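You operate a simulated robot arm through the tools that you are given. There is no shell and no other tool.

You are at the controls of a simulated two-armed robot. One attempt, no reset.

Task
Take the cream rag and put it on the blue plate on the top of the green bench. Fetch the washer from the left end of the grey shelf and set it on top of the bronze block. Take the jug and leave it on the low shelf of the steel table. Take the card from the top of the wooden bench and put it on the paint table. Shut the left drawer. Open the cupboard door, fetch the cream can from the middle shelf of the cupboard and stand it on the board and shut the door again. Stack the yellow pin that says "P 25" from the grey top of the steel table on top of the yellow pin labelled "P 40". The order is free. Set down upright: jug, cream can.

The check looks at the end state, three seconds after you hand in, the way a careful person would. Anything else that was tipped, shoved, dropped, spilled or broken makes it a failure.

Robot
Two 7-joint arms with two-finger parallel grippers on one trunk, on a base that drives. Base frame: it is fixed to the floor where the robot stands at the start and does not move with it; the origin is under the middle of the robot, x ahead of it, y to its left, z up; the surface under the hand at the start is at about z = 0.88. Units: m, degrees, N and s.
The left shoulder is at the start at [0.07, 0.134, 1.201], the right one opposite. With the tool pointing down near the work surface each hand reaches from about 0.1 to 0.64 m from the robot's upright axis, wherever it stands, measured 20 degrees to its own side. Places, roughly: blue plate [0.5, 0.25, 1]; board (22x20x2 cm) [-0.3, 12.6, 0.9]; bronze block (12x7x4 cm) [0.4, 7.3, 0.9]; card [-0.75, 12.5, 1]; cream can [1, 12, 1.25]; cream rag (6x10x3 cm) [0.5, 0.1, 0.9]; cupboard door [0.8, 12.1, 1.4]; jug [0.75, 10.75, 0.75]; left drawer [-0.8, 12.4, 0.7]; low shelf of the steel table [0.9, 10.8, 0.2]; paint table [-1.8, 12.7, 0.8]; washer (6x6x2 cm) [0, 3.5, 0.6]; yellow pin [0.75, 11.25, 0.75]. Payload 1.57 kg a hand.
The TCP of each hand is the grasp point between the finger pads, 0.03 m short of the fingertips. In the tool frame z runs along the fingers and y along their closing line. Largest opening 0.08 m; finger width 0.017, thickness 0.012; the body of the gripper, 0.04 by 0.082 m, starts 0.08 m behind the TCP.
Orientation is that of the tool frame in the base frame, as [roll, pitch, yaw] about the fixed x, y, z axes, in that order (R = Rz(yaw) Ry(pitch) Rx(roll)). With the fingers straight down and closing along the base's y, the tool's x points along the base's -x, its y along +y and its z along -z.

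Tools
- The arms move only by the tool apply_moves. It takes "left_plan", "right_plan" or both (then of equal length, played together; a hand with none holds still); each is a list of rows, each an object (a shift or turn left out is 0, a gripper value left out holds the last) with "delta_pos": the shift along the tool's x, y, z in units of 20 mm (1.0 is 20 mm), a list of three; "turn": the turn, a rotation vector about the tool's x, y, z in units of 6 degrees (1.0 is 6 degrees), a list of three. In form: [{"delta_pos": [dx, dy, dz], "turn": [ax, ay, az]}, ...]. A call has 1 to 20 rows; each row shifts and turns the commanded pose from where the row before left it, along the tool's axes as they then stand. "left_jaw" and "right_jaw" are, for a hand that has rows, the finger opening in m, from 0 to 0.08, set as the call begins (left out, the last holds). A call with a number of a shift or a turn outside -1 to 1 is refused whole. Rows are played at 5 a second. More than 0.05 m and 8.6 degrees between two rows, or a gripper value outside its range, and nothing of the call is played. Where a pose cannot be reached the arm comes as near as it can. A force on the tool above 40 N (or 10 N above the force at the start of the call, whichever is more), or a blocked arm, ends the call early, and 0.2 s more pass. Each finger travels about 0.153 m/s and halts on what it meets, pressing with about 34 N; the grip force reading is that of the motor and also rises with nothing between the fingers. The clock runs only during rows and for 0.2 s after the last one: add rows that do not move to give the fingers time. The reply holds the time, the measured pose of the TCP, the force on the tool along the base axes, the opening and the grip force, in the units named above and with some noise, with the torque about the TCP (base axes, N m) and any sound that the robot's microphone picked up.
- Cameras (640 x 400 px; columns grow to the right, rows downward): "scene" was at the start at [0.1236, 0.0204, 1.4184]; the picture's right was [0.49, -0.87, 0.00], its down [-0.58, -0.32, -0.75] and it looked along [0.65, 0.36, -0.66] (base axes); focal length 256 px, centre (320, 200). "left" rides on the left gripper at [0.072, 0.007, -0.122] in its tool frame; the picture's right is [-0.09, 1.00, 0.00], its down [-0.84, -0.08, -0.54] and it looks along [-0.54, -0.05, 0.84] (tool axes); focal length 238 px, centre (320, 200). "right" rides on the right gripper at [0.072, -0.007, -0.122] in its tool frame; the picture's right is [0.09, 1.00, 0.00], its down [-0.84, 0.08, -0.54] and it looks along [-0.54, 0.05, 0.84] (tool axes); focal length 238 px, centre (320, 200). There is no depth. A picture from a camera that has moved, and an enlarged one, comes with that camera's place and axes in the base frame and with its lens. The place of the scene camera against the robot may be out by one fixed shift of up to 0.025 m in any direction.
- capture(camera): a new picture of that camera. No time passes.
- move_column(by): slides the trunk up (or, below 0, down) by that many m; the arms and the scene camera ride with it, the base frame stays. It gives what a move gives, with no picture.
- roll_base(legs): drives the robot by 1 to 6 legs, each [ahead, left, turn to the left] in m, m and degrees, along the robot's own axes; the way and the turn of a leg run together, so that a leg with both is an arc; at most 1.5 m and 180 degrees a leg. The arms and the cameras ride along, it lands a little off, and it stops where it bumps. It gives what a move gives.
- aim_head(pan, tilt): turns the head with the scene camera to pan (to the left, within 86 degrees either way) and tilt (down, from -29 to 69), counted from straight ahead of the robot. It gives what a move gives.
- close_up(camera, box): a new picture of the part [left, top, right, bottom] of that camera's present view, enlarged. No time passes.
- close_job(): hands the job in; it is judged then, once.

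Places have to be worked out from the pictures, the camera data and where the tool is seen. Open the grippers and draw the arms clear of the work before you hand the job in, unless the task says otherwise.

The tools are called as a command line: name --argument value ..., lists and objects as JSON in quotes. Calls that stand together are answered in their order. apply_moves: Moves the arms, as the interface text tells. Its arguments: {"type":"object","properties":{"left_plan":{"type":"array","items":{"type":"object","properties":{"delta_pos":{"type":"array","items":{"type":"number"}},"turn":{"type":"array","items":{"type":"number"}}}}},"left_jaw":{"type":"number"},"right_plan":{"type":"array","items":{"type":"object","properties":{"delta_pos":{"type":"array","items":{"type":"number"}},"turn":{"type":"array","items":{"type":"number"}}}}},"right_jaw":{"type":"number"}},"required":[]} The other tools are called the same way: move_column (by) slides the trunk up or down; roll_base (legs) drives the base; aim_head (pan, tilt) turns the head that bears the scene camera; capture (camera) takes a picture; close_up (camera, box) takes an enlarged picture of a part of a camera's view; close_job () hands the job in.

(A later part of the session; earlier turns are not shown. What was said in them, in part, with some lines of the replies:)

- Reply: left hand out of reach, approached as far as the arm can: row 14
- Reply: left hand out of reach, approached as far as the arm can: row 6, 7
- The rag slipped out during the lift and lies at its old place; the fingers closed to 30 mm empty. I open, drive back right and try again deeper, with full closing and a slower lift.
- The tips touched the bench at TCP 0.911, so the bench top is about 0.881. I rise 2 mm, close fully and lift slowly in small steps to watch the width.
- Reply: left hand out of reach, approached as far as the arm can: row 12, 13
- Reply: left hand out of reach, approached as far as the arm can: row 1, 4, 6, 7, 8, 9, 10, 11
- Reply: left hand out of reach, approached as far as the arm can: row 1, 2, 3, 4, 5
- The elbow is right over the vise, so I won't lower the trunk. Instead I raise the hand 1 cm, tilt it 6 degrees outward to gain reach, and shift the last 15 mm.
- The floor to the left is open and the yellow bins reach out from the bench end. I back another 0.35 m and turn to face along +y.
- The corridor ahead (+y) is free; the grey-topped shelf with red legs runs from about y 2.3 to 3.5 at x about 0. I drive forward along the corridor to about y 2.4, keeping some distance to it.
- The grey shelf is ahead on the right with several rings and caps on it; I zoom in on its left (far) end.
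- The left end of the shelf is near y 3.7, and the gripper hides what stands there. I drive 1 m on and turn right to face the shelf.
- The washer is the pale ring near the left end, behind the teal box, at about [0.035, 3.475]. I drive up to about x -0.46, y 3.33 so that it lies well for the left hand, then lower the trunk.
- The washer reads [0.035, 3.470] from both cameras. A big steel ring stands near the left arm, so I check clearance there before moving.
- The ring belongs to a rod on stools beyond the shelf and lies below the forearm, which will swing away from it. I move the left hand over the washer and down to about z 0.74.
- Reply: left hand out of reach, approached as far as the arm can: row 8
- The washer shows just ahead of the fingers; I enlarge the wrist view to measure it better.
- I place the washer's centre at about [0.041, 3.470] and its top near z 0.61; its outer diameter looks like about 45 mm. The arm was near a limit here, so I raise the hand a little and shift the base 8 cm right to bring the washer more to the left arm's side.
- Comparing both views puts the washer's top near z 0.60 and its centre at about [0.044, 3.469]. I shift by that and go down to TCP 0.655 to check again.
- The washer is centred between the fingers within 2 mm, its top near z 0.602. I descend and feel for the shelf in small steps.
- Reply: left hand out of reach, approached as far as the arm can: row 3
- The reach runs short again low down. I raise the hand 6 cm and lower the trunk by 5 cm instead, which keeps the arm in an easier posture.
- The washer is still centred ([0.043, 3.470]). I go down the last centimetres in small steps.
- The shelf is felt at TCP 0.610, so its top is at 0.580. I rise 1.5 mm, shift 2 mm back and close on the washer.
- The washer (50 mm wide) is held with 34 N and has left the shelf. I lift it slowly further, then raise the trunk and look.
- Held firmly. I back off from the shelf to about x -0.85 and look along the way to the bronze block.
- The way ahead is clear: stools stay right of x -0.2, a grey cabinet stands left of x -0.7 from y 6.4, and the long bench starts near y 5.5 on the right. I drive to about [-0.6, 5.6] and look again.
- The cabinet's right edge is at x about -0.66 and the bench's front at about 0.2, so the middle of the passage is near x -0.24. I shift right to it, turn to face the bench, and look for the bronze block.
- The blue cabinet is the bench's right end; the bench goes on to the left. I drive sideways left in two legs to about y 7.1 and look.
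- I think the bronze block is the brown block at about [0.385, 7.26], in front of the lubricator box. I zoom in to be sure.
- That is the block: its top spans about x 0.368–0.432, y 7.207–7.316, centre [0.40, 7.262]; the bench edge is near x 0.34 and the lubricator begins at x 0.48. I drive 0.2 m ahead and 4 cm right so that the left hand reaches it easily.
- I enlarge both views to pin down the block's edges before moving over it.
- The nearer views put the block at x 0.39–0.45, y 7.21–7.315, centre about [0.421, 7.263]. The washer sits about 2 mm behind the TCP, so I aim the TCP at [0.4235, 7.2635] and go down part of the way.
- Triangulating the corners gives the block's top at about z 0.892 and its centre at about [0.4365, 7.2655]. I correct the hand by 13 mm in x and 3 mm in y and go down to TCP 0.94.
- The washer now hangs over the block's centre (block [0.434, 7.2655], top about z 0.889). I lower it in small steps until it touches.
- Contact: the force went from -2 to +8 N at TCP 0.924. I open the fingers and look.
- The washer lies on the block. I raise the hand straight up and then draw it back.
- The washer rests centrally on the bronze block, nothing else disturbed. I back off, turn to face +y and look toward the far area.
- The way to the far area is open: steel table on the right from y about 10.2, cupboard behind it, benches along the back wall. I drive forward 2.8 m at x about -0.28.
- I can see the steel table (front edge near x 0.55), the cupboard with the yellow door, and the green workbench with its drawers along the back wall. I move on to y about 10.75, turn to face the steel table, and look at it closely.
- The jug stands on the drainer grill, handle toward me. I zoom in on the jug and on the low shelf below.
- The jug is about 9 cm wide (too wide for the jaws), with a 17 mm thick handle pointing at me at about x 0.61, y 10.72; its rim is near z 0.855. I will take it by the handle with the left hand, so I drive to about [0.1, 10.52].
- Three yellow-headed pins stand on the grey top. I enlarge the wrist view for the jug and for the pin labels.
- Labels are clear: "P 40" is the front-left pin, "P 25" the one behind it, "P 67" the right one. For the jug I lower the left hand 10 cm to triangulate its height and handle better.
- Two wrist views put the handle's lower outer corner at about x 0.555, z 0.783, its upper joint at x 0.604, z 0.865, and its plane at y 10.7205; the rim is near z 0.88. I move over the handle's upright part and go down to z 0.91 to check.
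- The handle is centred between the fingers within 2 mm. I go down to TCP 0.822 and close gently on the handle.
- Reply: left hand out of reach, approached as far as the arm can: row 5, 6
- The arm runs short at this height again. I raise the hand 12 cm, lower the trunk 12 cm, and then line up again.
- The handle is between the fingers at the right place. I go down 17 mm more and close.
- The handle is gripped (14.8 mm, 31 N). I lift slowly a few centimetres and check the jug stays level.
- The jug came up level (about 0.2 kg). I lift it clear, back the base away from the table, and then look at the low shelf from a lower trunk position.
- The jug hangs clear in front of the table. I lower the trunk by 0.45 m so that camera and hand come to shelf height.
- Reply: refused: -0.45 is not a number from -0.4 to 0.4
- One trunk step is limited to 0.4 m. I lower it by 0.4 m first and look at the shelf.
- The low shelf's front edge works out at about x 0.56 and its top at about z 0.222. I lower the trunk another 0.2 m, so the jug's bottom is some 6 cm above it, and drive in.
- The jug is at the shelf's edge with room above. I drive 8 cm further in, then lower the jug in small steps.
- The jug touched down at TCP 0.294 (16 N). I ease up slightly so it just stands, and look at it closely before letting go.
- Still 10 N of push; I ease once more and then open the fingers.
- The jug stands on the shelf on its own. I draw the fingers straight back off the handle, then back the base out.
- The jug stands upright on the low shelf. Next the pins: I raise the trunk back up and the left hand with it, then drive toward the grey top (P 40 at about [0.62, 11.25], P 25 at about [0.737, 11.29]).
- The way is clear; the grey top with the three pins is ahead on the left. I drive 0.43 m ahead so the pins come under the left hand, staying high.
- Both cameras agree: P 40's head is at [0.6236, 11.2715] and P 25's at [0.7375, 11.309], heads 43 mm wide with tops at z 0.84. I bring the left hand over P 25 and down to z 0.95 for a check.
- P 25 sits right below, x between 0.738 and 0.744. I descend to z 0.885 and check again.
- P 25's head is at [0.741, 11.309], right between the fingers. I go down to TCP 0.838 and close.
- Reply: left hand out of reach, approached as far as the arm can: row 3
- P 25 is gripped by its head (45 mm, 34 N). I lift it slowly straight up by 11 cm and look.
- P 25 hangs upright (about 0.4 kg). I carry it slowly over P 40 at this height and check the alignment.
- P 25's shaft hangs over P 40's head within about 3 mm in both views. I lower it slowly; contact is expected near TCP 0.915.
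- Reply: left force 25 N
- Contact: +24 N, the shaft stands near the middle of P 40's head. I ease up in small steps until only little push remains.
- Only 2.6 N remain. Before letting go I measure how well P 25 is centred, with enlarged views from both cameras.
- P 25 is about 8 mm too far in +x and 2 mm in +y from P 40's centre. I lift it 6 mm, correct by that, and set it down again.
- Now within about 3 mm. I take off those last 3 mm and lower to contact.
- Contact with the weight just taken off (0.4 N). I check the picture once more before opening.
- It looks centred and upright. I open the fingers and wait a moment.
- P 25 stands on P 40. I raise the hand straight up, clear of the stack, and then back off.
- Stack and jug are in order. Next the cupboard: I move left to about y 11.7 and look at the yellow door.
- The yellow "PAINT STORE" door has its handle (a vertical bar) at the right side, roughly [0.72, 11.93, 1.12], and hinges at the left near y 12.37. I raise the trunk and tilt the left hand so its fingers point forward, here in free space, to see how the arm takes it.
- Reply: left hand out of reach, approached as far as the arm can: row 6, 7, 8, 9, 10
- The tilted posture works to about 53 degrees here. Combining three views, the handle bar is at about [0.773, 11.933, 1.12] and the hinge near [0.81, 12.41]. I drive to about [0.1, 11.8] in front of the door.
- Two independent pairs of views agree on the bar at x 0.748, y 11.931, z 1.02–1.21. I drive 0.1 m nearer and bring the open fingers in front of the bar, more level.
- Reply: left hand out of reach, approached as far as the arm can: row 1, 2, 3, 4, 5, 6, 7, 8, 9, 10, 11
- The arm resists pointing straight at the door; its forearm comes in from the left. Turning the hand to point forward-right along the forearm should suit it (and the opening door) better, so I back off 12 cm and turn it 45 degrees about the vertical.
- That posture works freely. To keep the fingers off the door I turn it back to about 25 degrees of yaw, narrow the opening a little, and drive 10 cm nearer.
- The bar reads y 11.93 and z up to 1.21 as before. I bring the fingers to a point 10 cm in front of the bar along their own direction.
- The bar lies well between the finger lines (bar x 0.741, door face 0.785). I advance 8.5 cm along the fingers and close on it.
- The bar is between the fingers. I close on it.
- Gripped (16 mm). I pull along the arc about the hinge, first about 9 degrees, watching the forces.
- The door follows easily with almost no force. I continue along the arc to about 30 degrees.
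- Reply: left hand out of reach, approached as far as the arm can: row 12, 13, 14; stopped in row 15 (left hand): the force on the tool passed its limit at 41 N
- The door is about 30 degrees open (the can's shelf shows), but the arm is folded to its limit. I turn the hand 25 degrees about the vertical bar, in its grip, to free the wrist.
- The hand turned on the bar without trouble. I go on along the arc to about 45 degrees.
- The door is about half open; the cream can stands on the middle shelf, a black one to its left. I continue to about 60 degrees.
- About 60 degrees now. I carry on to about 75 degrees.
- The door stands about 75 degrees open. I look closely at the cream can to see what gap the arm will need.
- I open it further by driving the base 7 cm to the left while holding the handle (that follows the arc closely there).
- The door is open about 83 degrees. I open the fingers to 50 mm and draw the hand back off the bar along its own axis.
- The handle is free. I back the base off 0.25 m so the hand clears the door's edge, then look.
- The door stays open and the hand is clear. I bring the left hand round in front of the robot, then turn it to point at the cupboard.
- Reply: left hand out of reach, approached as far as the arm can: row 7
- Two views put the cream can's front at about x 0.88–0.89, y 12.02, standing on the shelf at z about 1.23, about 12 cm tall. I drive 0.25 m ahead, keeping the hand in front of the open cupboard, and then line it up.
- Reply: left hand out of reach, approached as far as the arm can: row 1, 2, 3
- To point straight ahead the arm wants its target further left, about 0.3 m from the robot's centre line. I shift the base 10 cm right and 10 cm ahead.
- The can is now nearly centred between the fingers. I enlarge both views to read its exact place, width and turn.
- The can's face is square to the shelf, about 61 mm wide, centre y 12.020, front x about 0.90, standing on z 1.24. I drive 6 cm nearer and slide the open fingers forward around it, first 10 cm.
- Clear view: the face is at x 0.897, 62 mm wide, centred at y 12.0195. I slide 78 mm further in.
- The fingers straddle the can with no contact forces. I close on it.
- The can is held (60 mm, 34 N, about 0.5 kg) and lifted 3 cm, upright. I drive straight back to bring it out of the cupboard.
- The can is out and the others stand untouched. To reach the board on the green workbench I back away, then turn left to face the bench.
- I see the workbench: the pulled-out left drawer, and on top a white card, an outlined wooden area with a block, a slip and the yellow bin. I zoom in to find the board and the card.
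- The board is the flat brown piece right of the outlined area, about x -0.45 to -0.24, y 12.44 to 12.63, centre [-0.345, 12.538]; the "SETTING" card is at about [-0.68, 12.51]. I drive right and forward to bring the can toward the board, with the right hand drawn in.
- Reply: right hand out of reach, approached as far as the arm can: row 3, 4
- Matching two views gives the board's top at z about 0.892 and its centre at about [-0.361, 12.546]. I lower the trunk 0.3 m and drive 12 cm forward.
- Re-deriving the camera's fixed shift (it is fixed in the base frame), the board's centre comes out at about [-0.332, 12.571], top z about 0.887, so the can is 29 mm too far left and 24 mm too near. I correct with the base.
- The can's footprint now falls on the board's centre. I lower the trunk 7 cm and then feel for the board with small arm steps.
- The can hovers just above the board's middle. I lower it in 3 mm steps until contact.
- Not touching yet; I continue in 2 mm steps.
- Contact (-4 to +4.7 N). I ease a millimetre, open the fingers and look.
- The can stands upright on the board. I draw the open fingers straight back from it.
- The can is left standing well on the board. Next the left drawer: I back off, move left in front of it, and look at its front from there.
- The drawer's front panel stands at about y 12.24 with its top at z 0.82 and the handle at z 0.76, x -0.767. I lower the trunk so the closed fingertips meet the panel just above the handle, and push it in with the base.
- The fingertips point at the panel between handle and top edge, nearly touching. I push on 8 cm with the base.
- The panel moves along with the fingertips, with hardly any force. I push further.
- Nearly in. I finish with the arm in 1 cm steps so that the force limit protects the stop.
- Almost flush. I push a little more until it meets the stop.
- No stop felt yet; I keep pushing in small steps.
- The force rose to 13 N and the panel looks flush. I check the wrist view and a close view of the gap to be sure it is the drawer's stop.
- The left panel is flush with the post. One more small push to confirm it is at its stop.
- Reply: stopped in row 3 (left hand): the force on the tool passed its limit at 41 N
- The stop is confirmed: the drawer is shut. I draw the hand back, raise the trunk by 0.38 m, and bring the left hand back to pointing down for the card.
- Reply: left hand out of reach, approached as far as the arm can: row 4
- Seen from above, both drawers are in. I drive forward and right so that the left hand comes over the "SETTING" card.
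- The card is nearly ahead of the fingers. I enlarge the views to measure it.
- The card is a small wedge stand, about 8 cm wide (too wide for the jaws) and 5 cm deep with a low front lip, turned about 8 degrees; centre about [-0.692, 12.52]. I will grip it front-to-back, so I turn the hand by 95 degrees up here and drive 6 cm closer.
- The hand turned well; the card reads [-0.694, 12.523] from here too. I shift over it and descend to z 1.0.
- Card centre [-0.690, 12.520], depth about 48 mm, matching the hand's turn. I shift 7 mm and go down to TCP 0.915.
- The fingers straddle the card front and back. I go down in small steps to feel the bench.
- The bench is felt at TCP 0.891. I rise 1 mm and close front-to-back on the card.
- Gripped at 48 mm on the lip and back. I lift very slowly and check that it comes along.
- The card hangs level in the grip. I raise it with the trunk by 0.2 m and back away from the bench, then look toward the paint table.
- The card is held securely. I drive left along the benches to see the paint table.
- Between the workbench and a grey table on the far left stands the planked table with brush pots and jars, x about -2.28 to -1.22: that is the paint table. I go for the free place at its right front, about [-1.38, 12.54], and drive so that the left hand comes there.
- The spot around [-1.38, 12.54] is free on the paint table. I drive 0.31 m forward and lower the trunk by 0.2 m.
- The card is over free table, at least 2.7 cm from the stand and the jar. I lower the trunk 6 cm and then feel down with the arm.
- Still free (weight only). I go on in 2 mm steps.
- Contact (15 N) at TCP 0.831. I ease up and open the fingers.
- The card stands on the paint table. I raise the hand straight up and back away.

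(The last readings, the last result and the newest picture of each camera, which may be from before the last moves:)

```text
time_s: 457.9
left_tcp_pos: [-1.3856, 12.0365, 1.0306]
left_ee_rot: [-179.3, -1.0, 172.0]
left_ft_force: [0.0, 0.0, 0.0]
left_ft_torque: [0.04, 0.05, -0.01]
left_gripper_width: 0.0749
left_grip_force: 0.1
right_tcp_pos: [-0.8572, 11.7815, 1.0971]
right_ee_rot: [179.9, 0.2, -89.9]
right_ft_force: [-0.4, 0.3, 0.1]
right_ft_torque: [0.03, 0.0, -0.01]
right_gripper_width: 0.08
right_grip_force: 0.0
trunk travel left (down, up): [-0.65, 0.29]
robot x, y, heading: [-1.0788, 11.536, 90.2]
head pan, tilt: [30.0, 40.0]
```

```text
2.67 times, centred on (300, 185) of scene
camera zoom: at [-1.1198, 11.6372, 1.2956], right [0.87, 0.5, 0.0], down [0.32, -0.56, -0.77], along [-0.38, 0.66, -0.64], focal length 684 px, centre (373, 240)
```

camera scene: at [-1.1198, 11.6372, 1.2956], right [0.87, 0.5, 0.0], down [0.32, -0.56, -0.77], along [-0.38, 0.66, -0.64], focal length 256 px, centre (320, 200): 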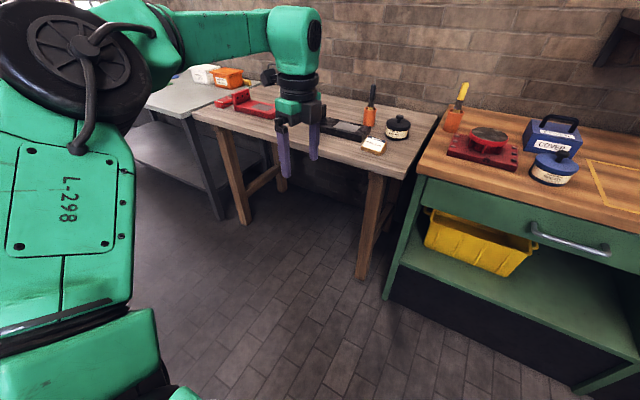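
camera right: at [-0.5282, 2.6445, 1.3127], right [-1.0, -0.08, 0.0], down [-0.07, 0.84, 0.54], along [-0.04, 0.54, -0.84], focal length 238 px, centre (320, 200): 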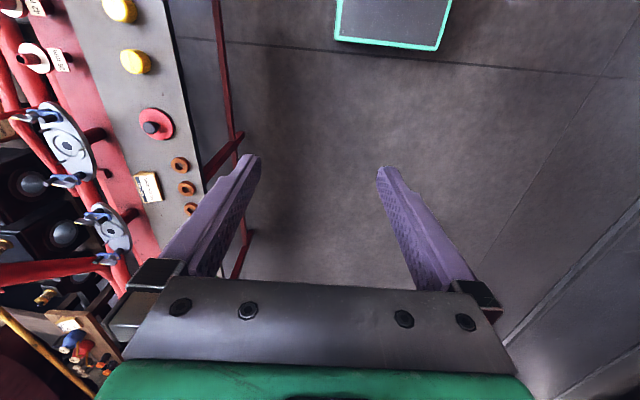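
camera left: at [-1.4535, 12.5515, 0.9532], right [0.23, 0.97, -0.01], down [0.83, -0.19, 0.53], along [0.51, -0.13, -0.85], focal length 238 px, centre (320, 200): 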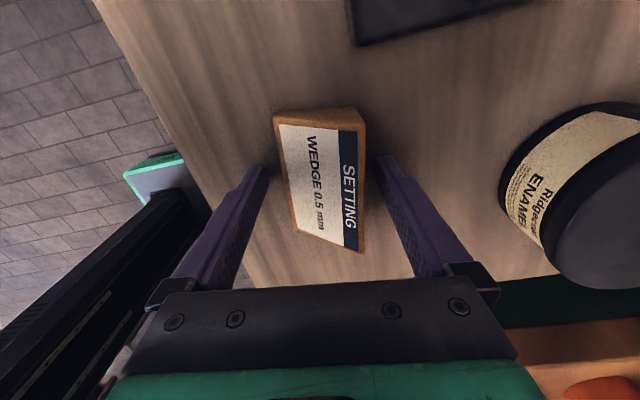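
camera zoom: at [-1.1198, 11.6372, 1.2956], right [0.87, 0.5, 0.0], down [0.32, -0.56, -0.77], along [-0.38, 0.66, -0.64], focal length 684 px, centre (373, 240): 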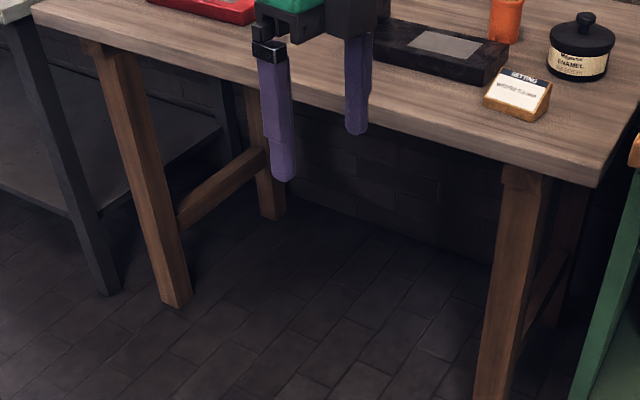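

Card done. What remains is to shut the cupboard door. I recreate, here in free space, the arm posture in which the hand left the outside of the door: trunk up, hand turned and tilted, drawn to the left side.

move_column --by 0.165

apply_moves --left_plan '[{"turn": [0, 0, -0.96]}, {"turn": [0, 0, -0.96]}, {"turn": [0, 0, -0.96]}, {"turn": [0, 0, -0.96]}, {"turn": [0, 0, -0.96]}, {"turn": [0, 0, -0.96]}, {"turn": [0, 0, -0.96]}, {"turn": [0, 0, -0.96]}, {"turn": [0, -0.99, 0]}, {"turn": [0, -0.99, 0]}, {"turn": [0, -0.99, 0]}, {"turn": [0, -0.99, 0]}, {"turn": [0, -0.99, 0]}, {"turn": [0, -0.99, 0]}, {"turn": [0, -0.99, 0]}, {"turn": [0, -0.99, 0]}, {"turn": [0, -0.99, 0]}, {"turn": [0, 0, 0]}]' --left_jaw 0.0

apply_moves --left_plan '[{"delta_pos": [0.715, -0.29, -0.873]}, {"delta_pos": [0.715, -0.29, -0.873]}, {"delta_pos": [0.715, -0.29, -0.873]}, {"delta_pos": [0.715, -0.29, -0.873]}, {"delta_pos": [0.715, -0.29, -0.873]}, {"delta_pos": [0.715, -0.29, -0.873]}, {"delta_pos": [0.715, -0.29, -0.873]}, {"delta_pos": [0.715, -0.29, -0.873]}, {"delta_pos": [0.715, -0.29, -0.873]}, {"delta_pos": [0.715, -0.29, -0.873]}, {"delta_pos": [0.715, -0.29, -0.873]}, {"delta_pos": [0.715, -0.29, -0.873]}, {"delta_pos": [0.715, -0.29, -0.873]}, {"delta_pos": [0.715, -0.29, -0.873]}, {"delta_pos": [0.715, -0.29, -0.873]}, {"delta_pos": [0.715, -0.29, -0.873]}, {"delta_pos": [0.715, -0.29, -0.873]}, {"delta_pos": [0.715, -0.29, -0.873]}, {"delta_pos": [0, 0, 0]}]'

```text
time_s: 459.8
left_tcp_pos: [-1.3842, 12.0355, 1.1945]
left_ee_rot: [-179.3, -0.9, 172.1]
left_ft_force: [-0.2, -0.6, -0.3]
left_ft_torque: [0.03, 0.0, 0.0]
left_gripper_width: 0.075
left_grip_force: 0.0
right_tcp_pos: [-0.8562, 11.7817, 1.2609]
right_ee_rot: [-180.0, 0.3, -89.9]
right_ft_force: [-0.1, 0.3, 1.0]
right_ft_torque: [-0.02, 0.03, 0.01]
right_gripper_width: 0.0799
right_grip_force: 0.0
trunk travel left (down, up): [-0.815, 0.125]
robot x, y, heading: [-1.0766, 11.5376, 90.1]
head pan, tilt: [30.0, 40.0]
```

```text
time_s: 463.6
left_tcp_pos: [-1.3834, 12.0349, 1.1949]
left_ee_rot: [179.5, 52.4, -142.1]
left_ft_force: [-0.7, 1.0, 0.8]
left_ft_torque: [0.0, 0.0, 0.04]
left_gripper_width: 0.0001
left_grip_force: 21.2
right_tcp_pos: [-0.8567, 11.7819, 1.2622]
right_ee_rot: [179.9, 0.1, -89.8]
right_ft_force: [0.8, 0.6, 0.7]
right_ft_torque: [-0.02, -0.01, -0.05]
right_gripper_width: 0.08
right_grip_force: 0.1
trunk travel left (down, up): [-0.815, 0.125]
robot x, y, heading: [-1.0775, 11.534, 89.7]
head pan, tilt: [30.0, 40.0]
```

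```text
time_s: 467.6
left_tcp_pos: [-1.6384, 11.7011, 1.1839]
left_ee_rot: [179.7, 52.3, -142.0]
left_ft_force: [-0.6, -0.2, 0.4]
left_ft_torque: [0.01, 0.01, -0.01]
left_gripper_width: 0.0001
left_grip_force: 21.1
right_tcp_pos: [-0.8562, 11.7811, 1.2613]
right_ee_rot: [180.0, 0.1, -89.9]
right_ft_force: [0.4, 0.2, 0.3]
right_ft_torque: [0.02, -0.02, 0.02]
right_gripper_width: 0.0802
right_grip_force: 0.0
trunk travel left (down, up): [-0.815, 0.125]
robot x, y, heading: [-1.0751, 11.5356, 90.0]
head pan, tilt: [30.0, 40.0]
```

The posture is right: hand 0.17 m ahead and 0.56 m to the left of the robot. I turn to face the cupboard and drive along to x about -0.12.

roll_base --legs '[[0, 0, -90], [0.95, 0, 0]]'

aim_head --pan 50 --tilt 25

capture --camera "scene"

```text
time_s: 476.3
left_tcp_pos: [0.0238, 12.1088, 1.1833]
left_ee_rot: [179.6, 52.3, 128.6]
left_ft_force: [0.1, 0.7, -0.4]
left_ft_torque: [0.0, 0.04, -0.04]
left_gripper_width: 0.0
left_grip_force: 21.3
right_tcp_pos: [0.1121, 11.3278, 1.2627]
right_ee_rot: [-180.0, 0.3, -179.1]
right_ft_force: [0.7, 0.4, -0.6]
right_ft_torque: [0.01, 0.02, -0.02]
right_gripper_width: 0.0799
right_grip_force: 0.1
trunk travel left (down, up): [-0.815, 0.125]
robot x, y, heading: [-0.1372, 11.5464, 0.5]
head pan, tilt: [30.0, 40.0]
```

```text
time_s: 477.2
left_tcp_pos: [0.0251, 12.1099, 1.1835]
left_ee_rot: [179.7, 52.4, 128.7]
left_ft_force: [0.3, 0.4, -0.1]
left_ft_torque: [-0.03, 0.02, 0.02]
left_gripper_width: 0.0002
left_grip_force: 21.3
right_tcp_pos: [0.1138, 11.3262, 1.2606]
right_ee_rot: [180.0, 0.3, -179.2]
right_ft_force: [0.0, -0.6, 0.0]
right_ft_torque: [0.0, 0.01, -0.03]
right_gripper_width: 0.08
right_grip_force: 0.2
trunk travel left (down, up): [-0.815, 0.125]
robot x, y, heading: [-0.1351, 11.544, 0.7]
head pan, tilt: [50.0, 25.0]
```

```text
taken
camera scene: at [-0.0292, 11.5959, 1.4839], right [0.77, -0.63, 0.0], down [-0.27, -0.33, -0.91], along [0.57, 0.7, -0.42], focal length 256 px, centre (320, 200)
```

scene: 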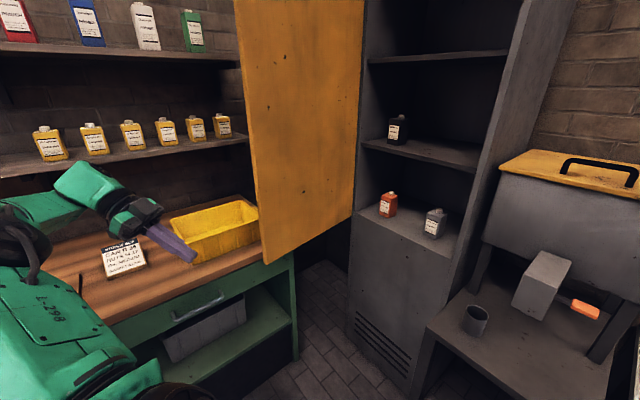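

The hand is in front of the bench, left of the door's edge. I drive 0.33 m left so it comes to the door's outer side, still short of the door's edge.

roll_base --legs '[[0, 0.33, -0.5]]'

capture --camera "left"

capture --camera "scene"

```text
time_s: 479.4
left_tcp_pos: [0.0255, 12.4379, 1.1851]
left_ee_rot: [179.6, 52.1, 128.1]
left_ft_force: [-0.1, -1.2, -0.1]
left_ft_torque: [0.0, -0.04, 0.0]
left_gripper_width: 0.0
left_grip_force: 21.7
right_tcp_pos: [0.1093, 11.6545, 1.2611]
right_ee_rot: [179.8, 0.2, -179.8]
right_ft_force: [0.3, -1.3, 0.3]
right_ft_torque: [0.02, -0.01, -0.03]
right_gripper_width: 0.0801
right_grip_force: 0.1
trunk travel left (down, up): [-0.815, 0.125]
robot x, y, heading: [-0.1424, 11.8827, 0.3]
head pan, tilt: [50.0, 25.0]
```

```text
taken
camera left: at [-0.0552, 12.5511, 1.2022], right [0.81, 0.57, 0.08], down [-0.01, -0.12, 0.99], along [0.58, -0.81, -0.09], focal length 238 px, centre (320, 200)
```

left: 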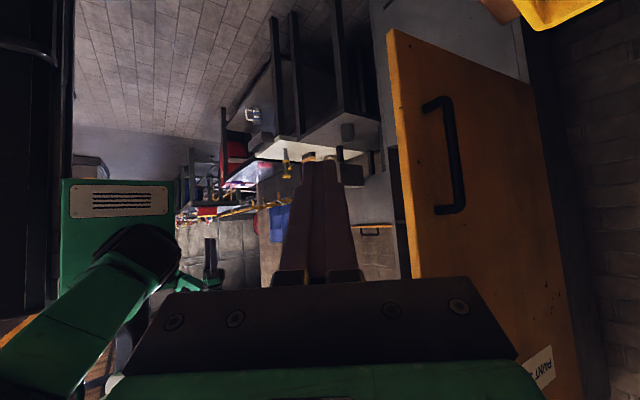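

```text
taken
camera scene: at [-0.0316, 11.925, 1.4841], right [0.77, -0.64, 0.0], down [-0.27, -0.32, -0.91], along [0.58, 0.7, -0.42], focal length 256 px, centre (320, 200)
```

scene: 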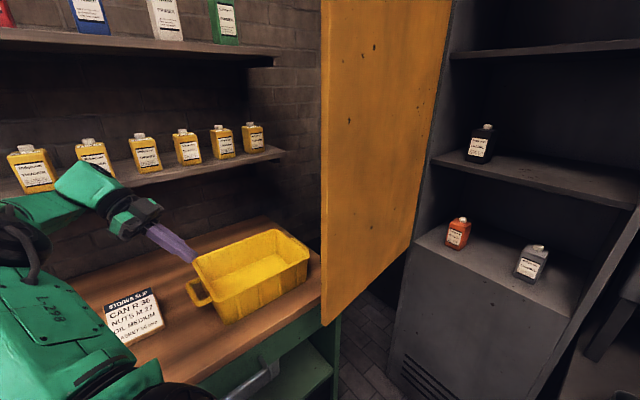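

The door's outer face and its handle show in the wrist view, with the fingers left of its edge. I drive 0.32 m forward so the closed fingers come behind the door's outer face.

roll_base --legs '[[0.32, 0.01, 0]]'

capture --camera "left"

capture --camera "scene"

```text
time_s: 481.5
left_tcp_pos: [0.3423, 12.4502, 1.1833]
left_ee_rot: [179.6, 52.4, 128.2]
left_ft_force: [-0.2, 0.3, 0.0]
left_ft_torque: [0.02, 0.0, 0.01]
left_gripper_width: 0.0001
left_grip_force: 21.3
right_tcp_pos: [0.4257, 11.6688, 1.2619]
right_ee_rot: [-180.0, 0.3, -179.6]
right_ft_force: [0.3, 0.3, 0.2]
right_ft_torque: [-0.02, -0.01, 0.0]
right_gripper_width: 0.0798
right_grip_force: 0.0
trunk travel left (down, up): [-0.815, 0.125]
robot x, y, heading: [0.1774, 11.8884, 0.3]
head pan, tilt: [50.0, 25.0]
```

```text
taken
camera left: at [0.262, 12.5648, 1.2011], right [0.81, 0.58, 0.08], down [-0.01, -0.12, 0.99], along [0.58, -0.81, -0.09], focal length 238 px, centre (320, 200)
```

left: 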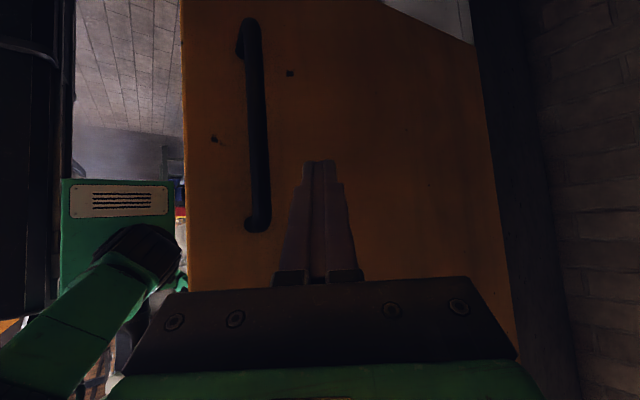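

```text
taken
camera scene: at [0.2857, 11.9393, 1.4842], right [0.77, -0.64, 0.0], down [-0.27, -0.33, -0.91], along [0.58, 0.7, -0.42], focal length 256 px, centre (320, 200)
```

scene: 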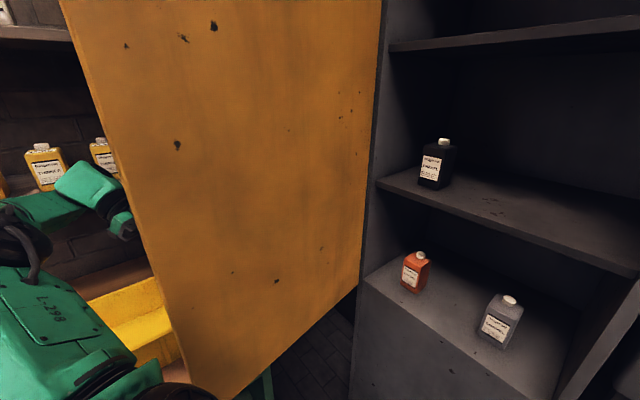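

The closed fingertips point at the door's outer face, just inside the handle. I push the door toward closing by driving the base right, along the first part of the arc.

roll_base --legs '[[0, -0.09, 0], [0.02, -0.096, 0]]'

capture --camera "left"

capture --camera "scene"

```text
time_s: 483.3
left_tcp_pos: [0.3645, 12.2708, 1.1812]
left_ee_rot: [179.8, 52.5, 128.3]
left_ft_force: [0.0, -0.1, -0.5]
left_ft_torque: [-0.04, 0.01, -0.02]
left_gripper_width: 0.0
left_grip_force: 20.9
right_tcp_pos: [0.4473, 11.4885, 1.2631]
right_ee_rot: [-179.8, 0.3, -179.7]
right_ft_force: [0.2, 0.3, 0.3]
right_ft_torque: [0.0, -0.03, -0.02]
right_gripper_width: 0.0801
right_grip_force: 0.0
trunk travel left (down, up): [-0.815, 0.125]
robot x, y, heading: [0.2012, 11.7031, 0.2]
head pan, tilt: [50.0, 25.0]
```

```text
taken
camera left: at [0.2842, 12.3837, 1.1987], right [0.81, 0.58, 0.07], down [-0.01, -0.11, 0.99], along [0.58, -0.81, -0.08], focal length 238 px, centre (320, 200)
```

left: 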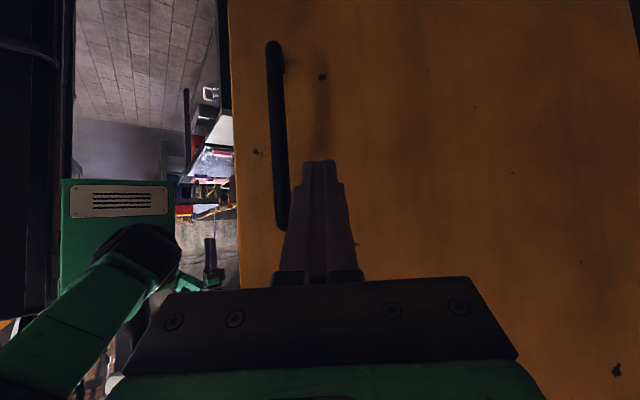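

```text
taken
camera scene: at [0.3077, 11.759, 1.4838], right [0.77, -0.64, 0.0], down [-0.27, -0.33, -0.91], along [0.58, 0.7, -0.42], focal length 256 px, centre (320, 200)
```

scene: 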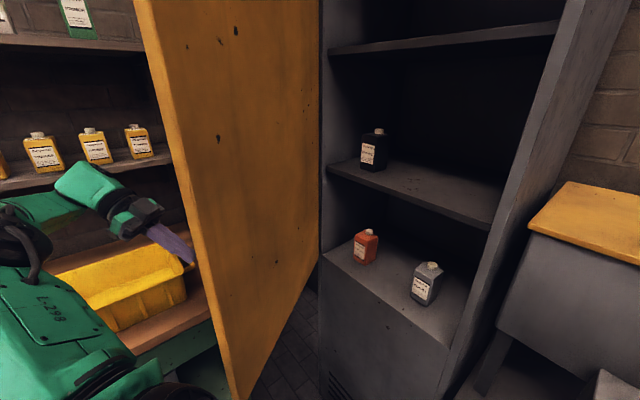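

The door follows. I continue along the arc to about 50 degrees.

roll_base --legs '[[0.03, -0.072, 0], [0.041, -0.062, 0]]'

capture --camera "left"

capture --camera "scene"

```text
time_s: 485.0
left_tcp_pos: [0.4316, 12.1403, 1.1803]
left_ee_rot: [179.8, 52.8, 128.3]
left_ft_force: [-0.3, 0.8, 0.1]
left_ft_torque: [-0.04, -0.04, -0.01]
left_gripper_width: 0.0
left_grip_force: 21.5
right_tcp_pos: [0.5145, 11.3584, 1.2655]
right_ee_rot: [-179.6, 0.5, -179.6]
right_ft_force: [-0.8, 0.2, 0.8]
right_ft_torque: [-0.04, 0.0, -0.01]
right_gripper_width: 0.08
right_grip_force: 0.1
trunk travel left (down, up): [-0.815, 0.125]
robot x, y, heading: [0.2735, 11.5721, 0.3]
head pan, tilt: [50.0, 25.0]
```

```text
taken
camera left: at [0.3514, 12.2546, 1.1966], right [0.81, 0.58, 0.08], down [-0.02, -0.11, 0.99], along [0.58, -0.81, -0.08], focal length 238 px, centre (320, 200)
```

left: 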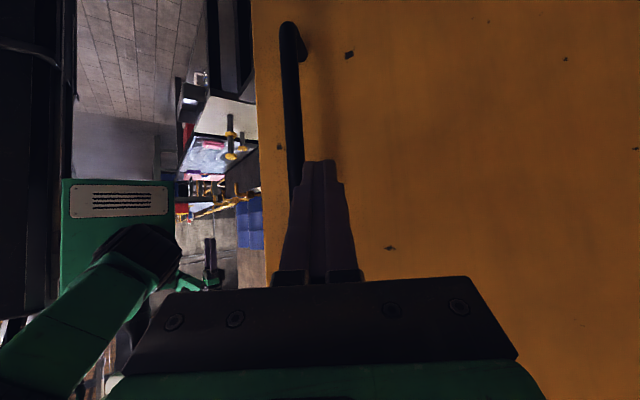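

```text
taken
camera scene: at [0.374, 11.6309, 1.4839], right [0.77, -0.64, 0.01], down [-0.27, -0.33, -0.91], along [0.58, 0.69, -0.42], focal length 256 px, centre (320, 200)
```

scene: 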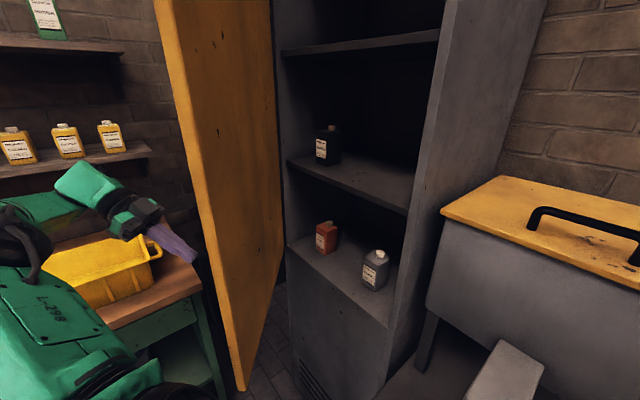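

About 50 degrees. The rest I do with the arm, pushing along the arc to about 30 degrees first.

apply_moves --left_plan '[{"delta_pos": [-0.55, 0.05, 0.76]}, {"delta_pos": [-0.55, 0.05, 0.76]}, {"delta_pos": [-0.55, 0.05, 0.76]}, {"delta_pos": [-0.55, 0.05, 0.76]}, {"delta_pos": [-0.53, 0.22, 0.74]}, {"delta_pos": [-0.53, 0.22, 0.74]}, {"delta_pos": [-0.53, 0.22, 0.74]}, {"delta_pos": [-0.53, 0.22, 0.74]}, {"delta_pos": [0, 0, 0]}]'

capture --camera "scene"

capture --camera "left"

```text
time_s: 487.0
left_tcp_pos: [0.5452, 12.0307, 1.1794]
left_ee_rot: [179.7, 52.3, 128.3]
left_ft_force: [-0.5, 0.4, 0.2]
left_ft_torque: [0.02, 0.0, -0.03]
left_gripper_width: 0.0
left_grip_force: 21.1
right_tcp_pos: [0.5196, 11.3517, 1.2616]
right_ee_rot: [180.0, 0.3, -179.7]
right_ft_force: [-0.5, -0.3, -0.4]
right_ft_torque: [0.03, -0.01, 0.02]
right_gripper_width: 0.0796
right_grip_force: 0.1
trunk travel left (down, up): [-0.815, 0.125]
robot x, y, heading: [0.2707, 11.5669, 0.4]
head pan, tilt: [50.0, 25.0]
```

```text
taken
camera scene: at [0.3801, 11.6214, 1.484], right [0.77, -0.64, 0.0], down [-0.27, -0.32, -0.91], along [0.58, 0.7, -0.42], focal length 256 px, centre (320, 200)
```

scene: 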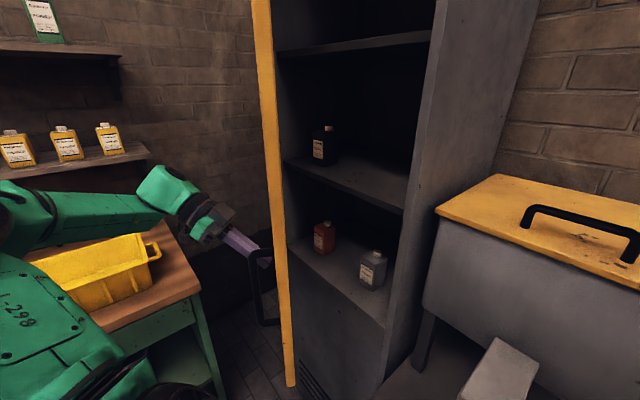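

```text
taken
camera left: at [0.4647, 12.1443, 1.1963], right [0.81, 0.58, 0.08], down [-0.01, -0.12, 0.99], along [0.58, -0.81, -0.09], focal length 238 px, centre (320, 200)
```

left: 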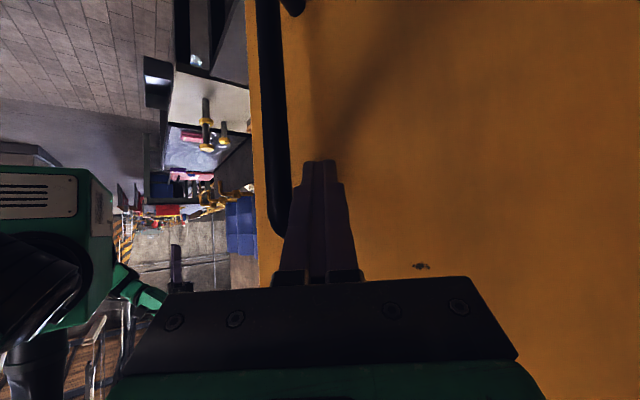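

It keeps following. I push on toward 10 degrees.

apply_moves --left_plan '[{"delta_pos": [-0.5, 0.375, 0.7]}, {"delta_pos": [-0.5, 0.375, 0.7]}, {"delta_pos": [-0.5, 0.375, 0.7]}, {"delta_pos": [-0.5, 0.375, 0.7]}, {"delta_pos": [-0.45, 0.51, 0.635]}, {"delta_pos": [-0.45, 0.51, 0.635]}, {"delta_pos": [-0.45, 0.51, 0.635]}, {"delta_pos": [-0.45, 0.51, 0.635]}, {"delta_pos": [0, 0, 0]}]'

capture --camera "scene"

capture --camera "left"

```text
time_s: 489.0
left_tcp_pos: [0.6823, 11.9733, 1.1735]
left_ee_rot: [179.7, 52.3, 128.3]
left_ft_force: [-0.8, -0.5, -0.4]
left_ft_torque: [-0.01, 0.0, 0.02]
left_gripper_width: 0.0002
left_grip_force: 21.1
right_tcp_pos: [0.5195, 11.3517, 1.2612]
right_ee_rot: [-180.0, 0.3, -179.5]
right_ft_force: [0.1, 0.6, -0.1]
right_ft_torque: [-0.02, -0.03, 0.02]
right_gripper_width: 0.0802
right_grip_force: 0.0
trunk travel left (down, up): [-0.815, 0.125]
robot x, y, heading: [0.272, 11.5718, 0.3]
head pan, tilt: [50.0, 25.0]
```

```text
taken
camera scene: at [0.3799, 11.6214, 1.484], right [0.77, -0.64, 0.0], down [-0.27, -0.32, -0.91], along [0.58, 0.7, -0.42], focal length 256 px, centre (320, 200)
```

scene: 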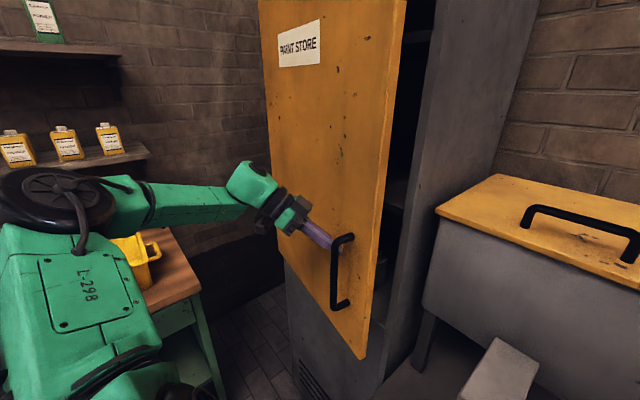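

```text
taken
camera left: at [0.6023, 12.0863, 1.1911], right [0.81, 0.58, 0.08], down [-0.01, -0.11, 0.99], along [0.58, -0.81, -0.09], focal length 238 px, centre (320, 200)
```

left: 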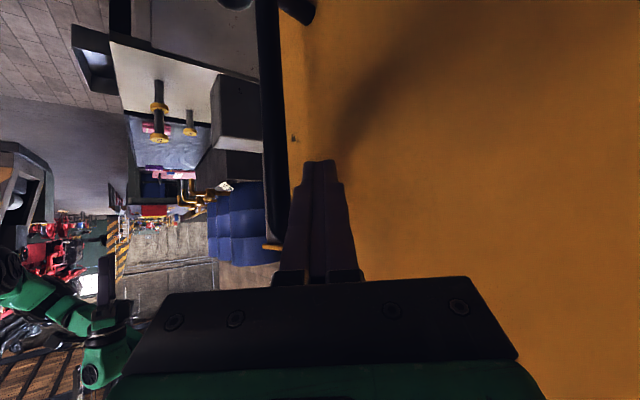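

Only a small angle is left. I push straight toward the cupboard until it meets the stop.

apply_moves --left_plan '[{"delta_pos": [-0.36, 0.74, 0.54]}, {"delta_pos": [-0.36, 0.74, 0.54]}, {"delta_pos": [-0.36, 0.74, 0.54]}, {"delta_pos": [-0.27, 0.56, 0.4]}, {"delta_pos": [0, 0, 0]}]'

capture --camera "scene"

```text
time_s: 490.2
left_tcp_pos: [0.7571, 11.97, 1.1713]
left_ee_rot: [179.7, 52.3, 128.2]
left_ft_force: [-0.2, 0.0, -0.1]
left_ft_torque: [0.04, 0.0, 0.0]
left_gripper_width: 0.0003
left_grip_force: 21.4
right_tcp_pos: [0.5194, 11.3517, 1.2627]
right_ee_rot: [179.9, 0.4, -179.6]
right_ft_force: [-0.1, 0.3, 0.0]
right_ft_torque: [-0.02, 0.0, 0.0]
right_gripper_width: 0.0801
right_grip_force: 0.1
trunk travel left (down, up): [-0.815, 0.125]
robot x, y, heading: [0.2712, 11.5696, 0.2]
head pan, tilt: [50.0, 25.0]
```

```text
taken
camera scene: at [0.3799, 11.6215, 1.484], right [0.77, -0.64, 0.0], down [-0.27, -0.32, -0.91], along [0.58, 0.7, -0.42], focal length 256 px, centre (320, 200)
```

scene: 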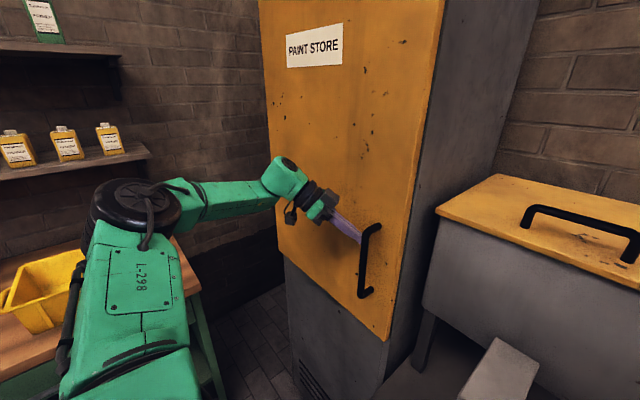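

Nearly shut. I push on in 5 mm steps until the force rises.

apply_moves --left_plan '[{"delta_pos": [-0.09, 0.19, 0.135]}, {"delta_pos": [-0.09, 0.19, 0.135]}, {"delta_pos": [-0.09, 0.19, 0.135]}, {"delta_pos": [-0.09, 0.19, 0.135]}, {"delta_pos": [-0.09, 0.19, 0.135]}, {"delta_pos": [0, 0, 0]}]'

close_up --camera "scene" --box '[240, 60, 540, 380]'

```text
time_s: 491.2
left_tcp_pos: [0.7604, 11.9704, 1.17]
left_ee_rot: [-179.6, 52.3, 128.4]
left_ft_force: [-26.6, 4.2, 9.8]
left_ft_torque: [-0.13, 0.12, -0.31]
left_gripper_width: 0.0
left_grip_force: 20.8
right_tcp_pos: [0.5096, 11.3539, 1.2648]
right_ee_rot: [-180.0, 0.8, -179.3]
right_ft_force: [0.7, 0.5, 0.3]
right_ft_torque: [-0.03, 0.02, 0.01]
right_gripper_width: 0.0802
right_grip_force: 0.0
trunk travel left (down, up): [-0.815, 0.125]
robot x, y, heading: [0.2672, 11.5688, 0.4]
head pan, tilt: [50.0, 25.0]
stopped in row 5 (left hand): the force on the tool passed its limit at 42 N (the readings are from after the stop); the commanded pose is now the measured one
```

```text
1.25 times, centred on (390, 220) of scene
camera zoom: at [0.3663, 11.6226, 1.4853], right [0.77, -0.64, 0.01], down [-0.26, -0.33, -0.91], along [0.58, 0.7, -0.42], focal length 320 px, centre (232, 175)
```

zoom: 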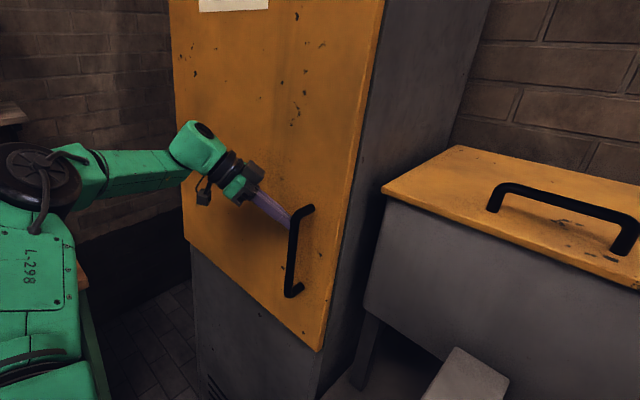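

The stop is reached: the door is shut flush. I draw the hand straight back and retreat, then check the door.

apply_moves --left_plan '[{"delta_pos": [0.2, -0.4, -0.28]}, {"delta_pos": [0.36, -0.74, -0.54]}, {"delta_pos": [0.36, -0.74, -0.54]}, {"delta_pos": [0.36, -0.74, -0.54]}, {"delta_pos": [0.36, -0.74, -0.54]}, {"delta_pos": [0.36, -0.74, -0.54]}, {"delta_pos": [0, 0, 0]}]'

roll_base --legs '[[-0.5, 0, 0]]'

aim_head --pan 25 --tilt 15

capture --camera "scene"

```text
time_s: 492.9
left_tcp_pos: [0.6628, 11.9742, 1.1709]
left_ee_rot: [-179.3, 52.0, 128.7]
left_ft_force: [-0.2, 0.2, 1.0]
left_ft_torque: [0.0, 0.02, -0.01]
left_gripper_width: 0.0
left_grip_force: 21.6
right_tcp_pos: [0.5207, 11.3514, 1.2622]
right_ee_rot: [-180.0, 0.2, -179.5]
right_ft_force: [-0.5, 0.3, -0.3]
right_ft_torque: [-0.01, 0.0, 0.0]
right_gripper_width: 0.0799
right_grip_force: 0.0
trunk travel left (down, up): [-0.815, 0.125]
robot x, y, heading: [0.2676, 11.574, 0.1]
head pan, tilt: [50.0, 25.0]
```

```text
time_s: 495.8
left_tcp_pos: [0.1613, 11.9729, 1.1705]
left_ee_rot: [-179.3, 51.8, 129.2]
left_ft_force: [-0.3, 0.3, -0.2]
left_ft_torque: [-0.01, -0.01, 0.01]
left_gripper_width: 0.0
left_grip_force: 21.0
right_tcp_pos: [0.0227, 11.3473, 1.2605]
right_ee_rot: [-180.0, 0.2, -179.2]
right_ft_force: [-0.8, 0.2, -0.2]
right_ft_torque: [-0.03, 0.02, -0.01]
right_gripper_width: 0.08
right_grip_force: 0.0
trunk travel left (down, up): [-0.815, 0.125]
robot x, y, heading: [-0.2288, 11.5654, 0.7]
head pan, tilt: [50.0, 25.0]
```

```text
time_s: 496.7
left_tcp_pos: [0.1598, 11.9724, 1.172]
left_ee_rot: [-179.4, 51.9, 129.0]
left_ft_force: [0.0, -0.9, -0.7]
left_ft_torque: [-0.01, -0.05, -0.01]
left_gripper_width: 0.0
left_grip_force: 21.1
right_tcp_pos: [0.0194, 11.349, 1.2614]
right_ee_rot: [-180.0, 0.3, -179.1]
right_ft_force: [-0.2, 0.1, 0.5]
right_ft_torque: [-0.01, -0.03, 0.03]
right_gripper_width: 0.0803
right_grip_force: 0.0
trunk travel left (down, up): [-0.815, 0.125]
robot x, y, heading: [-0.226, 11.5654, 0.5]
head pan, tilt: [25.0, 15.0]
```

```text
taken
camera scene: at [-0.0958, 11.587, 1.5002], right [0.44, -0.9, 0.0], down [-0.23, -0.11, -0.97], along [0.87, 0.42, -0.26], focal length 256 px, centre (320, 200)
```

scene: 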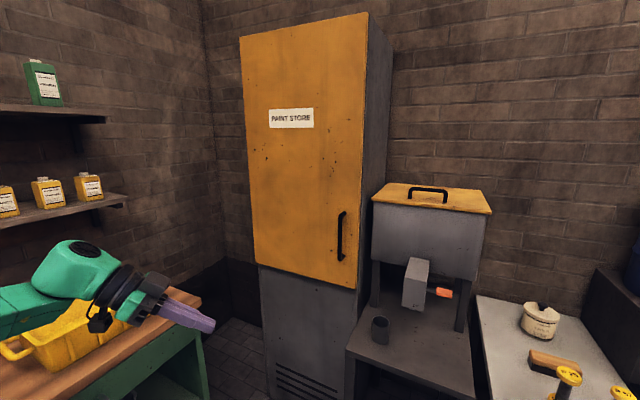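

The cupboard is shut as at the start. I check the other results once more: the steel table side first, then the workbench.

aim_head --pan -30 --tilt 35

capture --camera "scene"

apply_moves --left_plan '[{"delta_pos": [0, 0, 0]}, {"delta_pos": [0, 0, 0]}, {"delta_pos": [0, 0, 0]}]' --left_jaw 0.08

roll_base --legs '[[-0.25, -0.3, 0], [0, 0, 90]]'

aim_head --pan 0 --tilt 25

capture --camera "scene"

```text
time_s: 497.9
left_tcp_pos: [0.1607, 11.9733, 1.1706]
left_ee_rot: [-179.4, 51.9, 129.1]
left_ft_force: [0.1, 0.5, -0.1]
left_ft_torque: [0.0, 0.01, 0.0]
left_gripper_width: 0.0
left_grip_force: 21.4
right_tcp_pos: [0.0213, 11.349, 1.2621]
right_ee_rot: [179.9, 0.3, -179.1]
right_ft_force: [0.1, 0.3, -0.2]
right_ft_torque: [0.01, -0.01, -0.02]
right_gripper_width: 0.0799
right_grip_force: 0.1
trunk travel left (down, up): [-0.815, 0.125]
robot x, y, heading: [-0.2269, 11.5668, 0.7]
head pan, tilt: [-30.0, 35.0]
```

```text
taken
camera scene: at [-0.1026, 11.5034, 1.4682], right [-0.49, -0.87, 0.0], down [-0.5, 0.28, -0.82], along [0.72, -0.4, -0.57], focal length 256 px, centre (320, 200)
```

scene: 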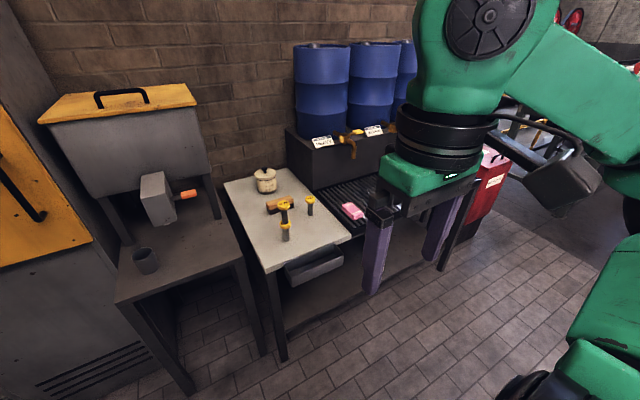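

```text
time_s: 498.7
left_tcp_pos: [0.1595, 11.9721, 1.1714]
left_ee_rot: [-179.4, 51.9, 129.1]
left_ft_force: [-0.8, -0.5, -0.5]
left_ft_torque: [0.02, 0.0, 0.03]
left_gripper_width: 0.0799
left_grip_force: 0.1
right_tcp_pos: [0.0212, 11.3489, 1.262]
right_ee_rot: [-179.9, 0.3, -179.1]
right_ft_force: [-0.1, 0.3, -0.5]
right_ft_torque: [0.0, 0.0, -0.01]
right_gripper_width: 0.0801
right_grip_force: 0.0
trunk travel left (down, up): [-0.815, 0.125]
robot x, y, heading: [-0.2294, 11.5663, 0.8]
head pan, tilt: [-30.0, 35.0]
```

```text
time_s: 505.0
left_tcp_pos: [-0.8843, 11.6538, 1.1703]
left_ee_rot: [-179.3, 51.9, -140.6]
left_ft_force: [0.8, 0.2, 0.0]
left_ft_torque: [0.0, 0.02, 0.0]
left_gripper_width: 0.0801
left_grip_force: 0.1
right_tcp_pos: [-0.2611, 11.5179, 1.262]
right_ee_rot: [180.0, 0.2, -88.9]
right_ft_force: [0.1, 0.3, -0.8]
right_ft_torque: [-0.03, 0.01, 0.05]
right_gripper_width: 0.0798
right_grip_force: 0.0
trunk travel left (down, up): [-0.815, 0.125]
robot x, y, heading: [-0.4774, 11.2626, 91.2]
head pan, tilt: [-30.0, 35.0]
```

```text
time_s: 505.9
left_tcp_pos: [-0.8862, 11.6531, 1.1718]
left_ee_rot: [-179.4, 51.9, -140.7]
left_ft_force: [-0.7, -0.4, 0.1]
left_ft_torque: [-0.01, 0.0, -0.02]
left_gripper_width: 0.0798
left_grip_force: 0.2
right_tcp_pos: [-0.2605, 11.5166, 1.2615]
right_ee_rot: [-180.0, 0.4, -89.0]
right_ft_force: [0.1, -0.2, -0.1]
right_ft_torque: [0.0, -0.01, -0.03]
right_gripper_width: 0.0803
right_grip_force: 0.1
trunk travel left (down, up): [-0.815, 0.125]
robot x, y, heading: [-0.4784, 11.2644, 90.9]
head pan, tilt: [0.0, 25.0]
```

```text
taken
camera scene: at [-0.4799, 11.3869, 1.4839], right [1.0, 0.02, 0.0], down [0.01, -0.42, -0.91], along [-0.01, 0.91, -0.42], focal length 256 px, centre (320, 200)
```

scene: 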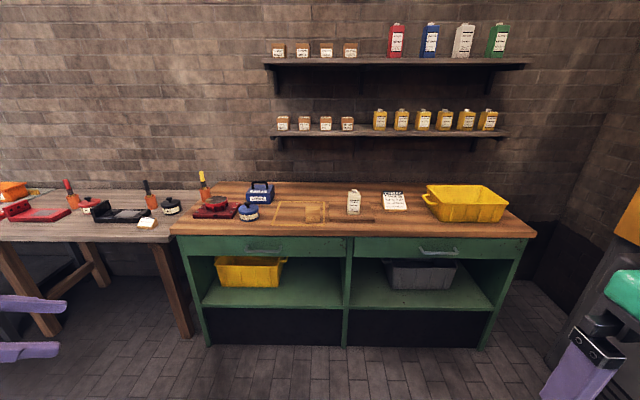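

All looks in order: drawers in, can on the board, card on the paint table. I take closer looks at these before handing in.

close_up --camera "scene" --box '[120, 170, 420, 290]'

close_up --camera "scene" --box '[230, 180, 480, 280]'

aim_head --pan -80 --tilt 30

capture --camera "scene"

```text
2.13 times, centred on (270, 230) of scene
camera zoom: at [-0.4799, 11.3869, 1.4839], right [1.0, 0.02, 0.0], down [0.01, -0.42, -0.91], along [-0.01, 0.91, -0.42], focal length 547 px, centre (427, 136)
```

zoom: 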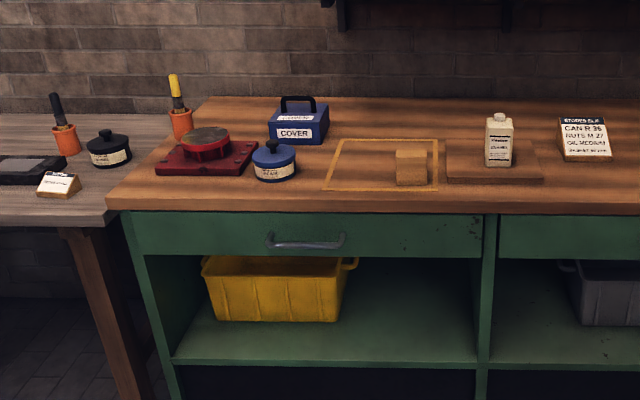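

```text
2.56 times, centred on (355, 230) of scene
camera zoom: at [-0.4799, 11.3869, 1.4839], right [1.0, 0.02, 0.0], down [0.01, -0.42, -0.91], along [-0.01, 0.91, -0.42], focal length 656 px, centre (230, 123)
```

zoom: 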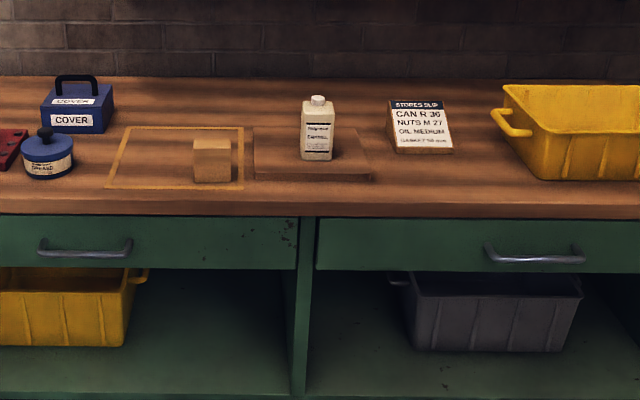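

```text
time_s: 507.5
left_tcp_pos: [-0.8854, 11.6532, 1.1704]
left_ee_rot: [-179.3, 51.9, -140.6]
left_ft_force: [0.1, -0.2, -0.2]
left_ft_torque: [-0.02, 0.01, 0.04]
left_gripper_width: 0.0801
left_grip_force: 0.1
right_tcp_pos: [-0.2609, 11.5176, 1.2622]
right_ee_rot: [-179.9, 0.3, -88.9]
right_ft_force: [0.7, -0.7, -0.4]
right_ft_torque: [-0.01, -0.01, -0.02]
right_gripper_width: 0.08
right_grip_force: 0.1
trunk travel left (down, up): [-0.815, 0.125]
robot x, y, heading: [-0.4729, 11.2641, 91.0]
head pan, tilt: [-80.0, 30.0]
```

```text
taken
camera scene: at [-0.3897, 11.3122, 1.476], right [0.19, -0.98, 0.0], down [-0.49, -0.1, -0.87], along [0.85, 0.17, -0.5], focal length 256 px, centre (320, 200)
```

scene: 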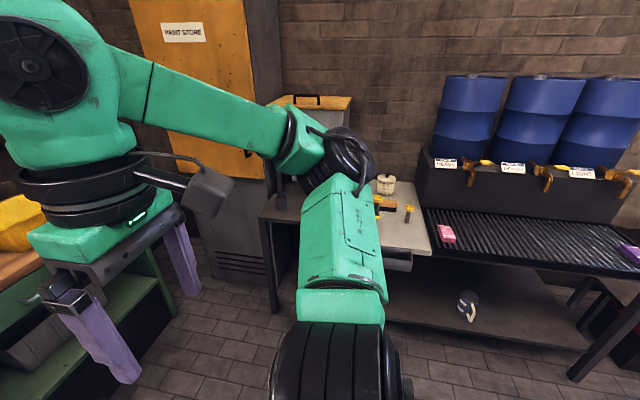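

The jug stands on the low shelf, the can on the board, and the card on the paint table. The drawer and door are shut, the pins are stacked, and I saw the rag and washer in place when I left them. Both grippers are open and clear of the work, so I hand the job in.

close_job

```text
The job is handed in.
```

I did all seven jobs and handed the work in; the check's verdict has not come back yet.

- **Rag:** it lies on the blue plate on the green bench. My first grip slipped on lifting and the rag stayed where it was; the second try worked.
- **Washer:** it sits near the centre of the bronze block.
- **Jug:** it stands upright on the low shelf of the steel table.
- **Pins:** P 25 stands on P 40, centred to within a few millimetres.
- **Can and door:** the cream can stands upright on the board. The cupboard door is shut, pushed until it met its stop.
- **Drawer:** the left drawer is shut, pushed until it met its stop.
- **Card:** I took the "SETTING" card, which was nearest the place you gave, and stood it on the right front of the planked table with the brush pots. I took that to be the paint table because it matches your position for it.

I saw nothing else tipped or moved. Before handing in I looked again at everything in the far area. I last saw the rag and the washer in place when I left them and did not go back to check. Both grippers are open and clear of the work.
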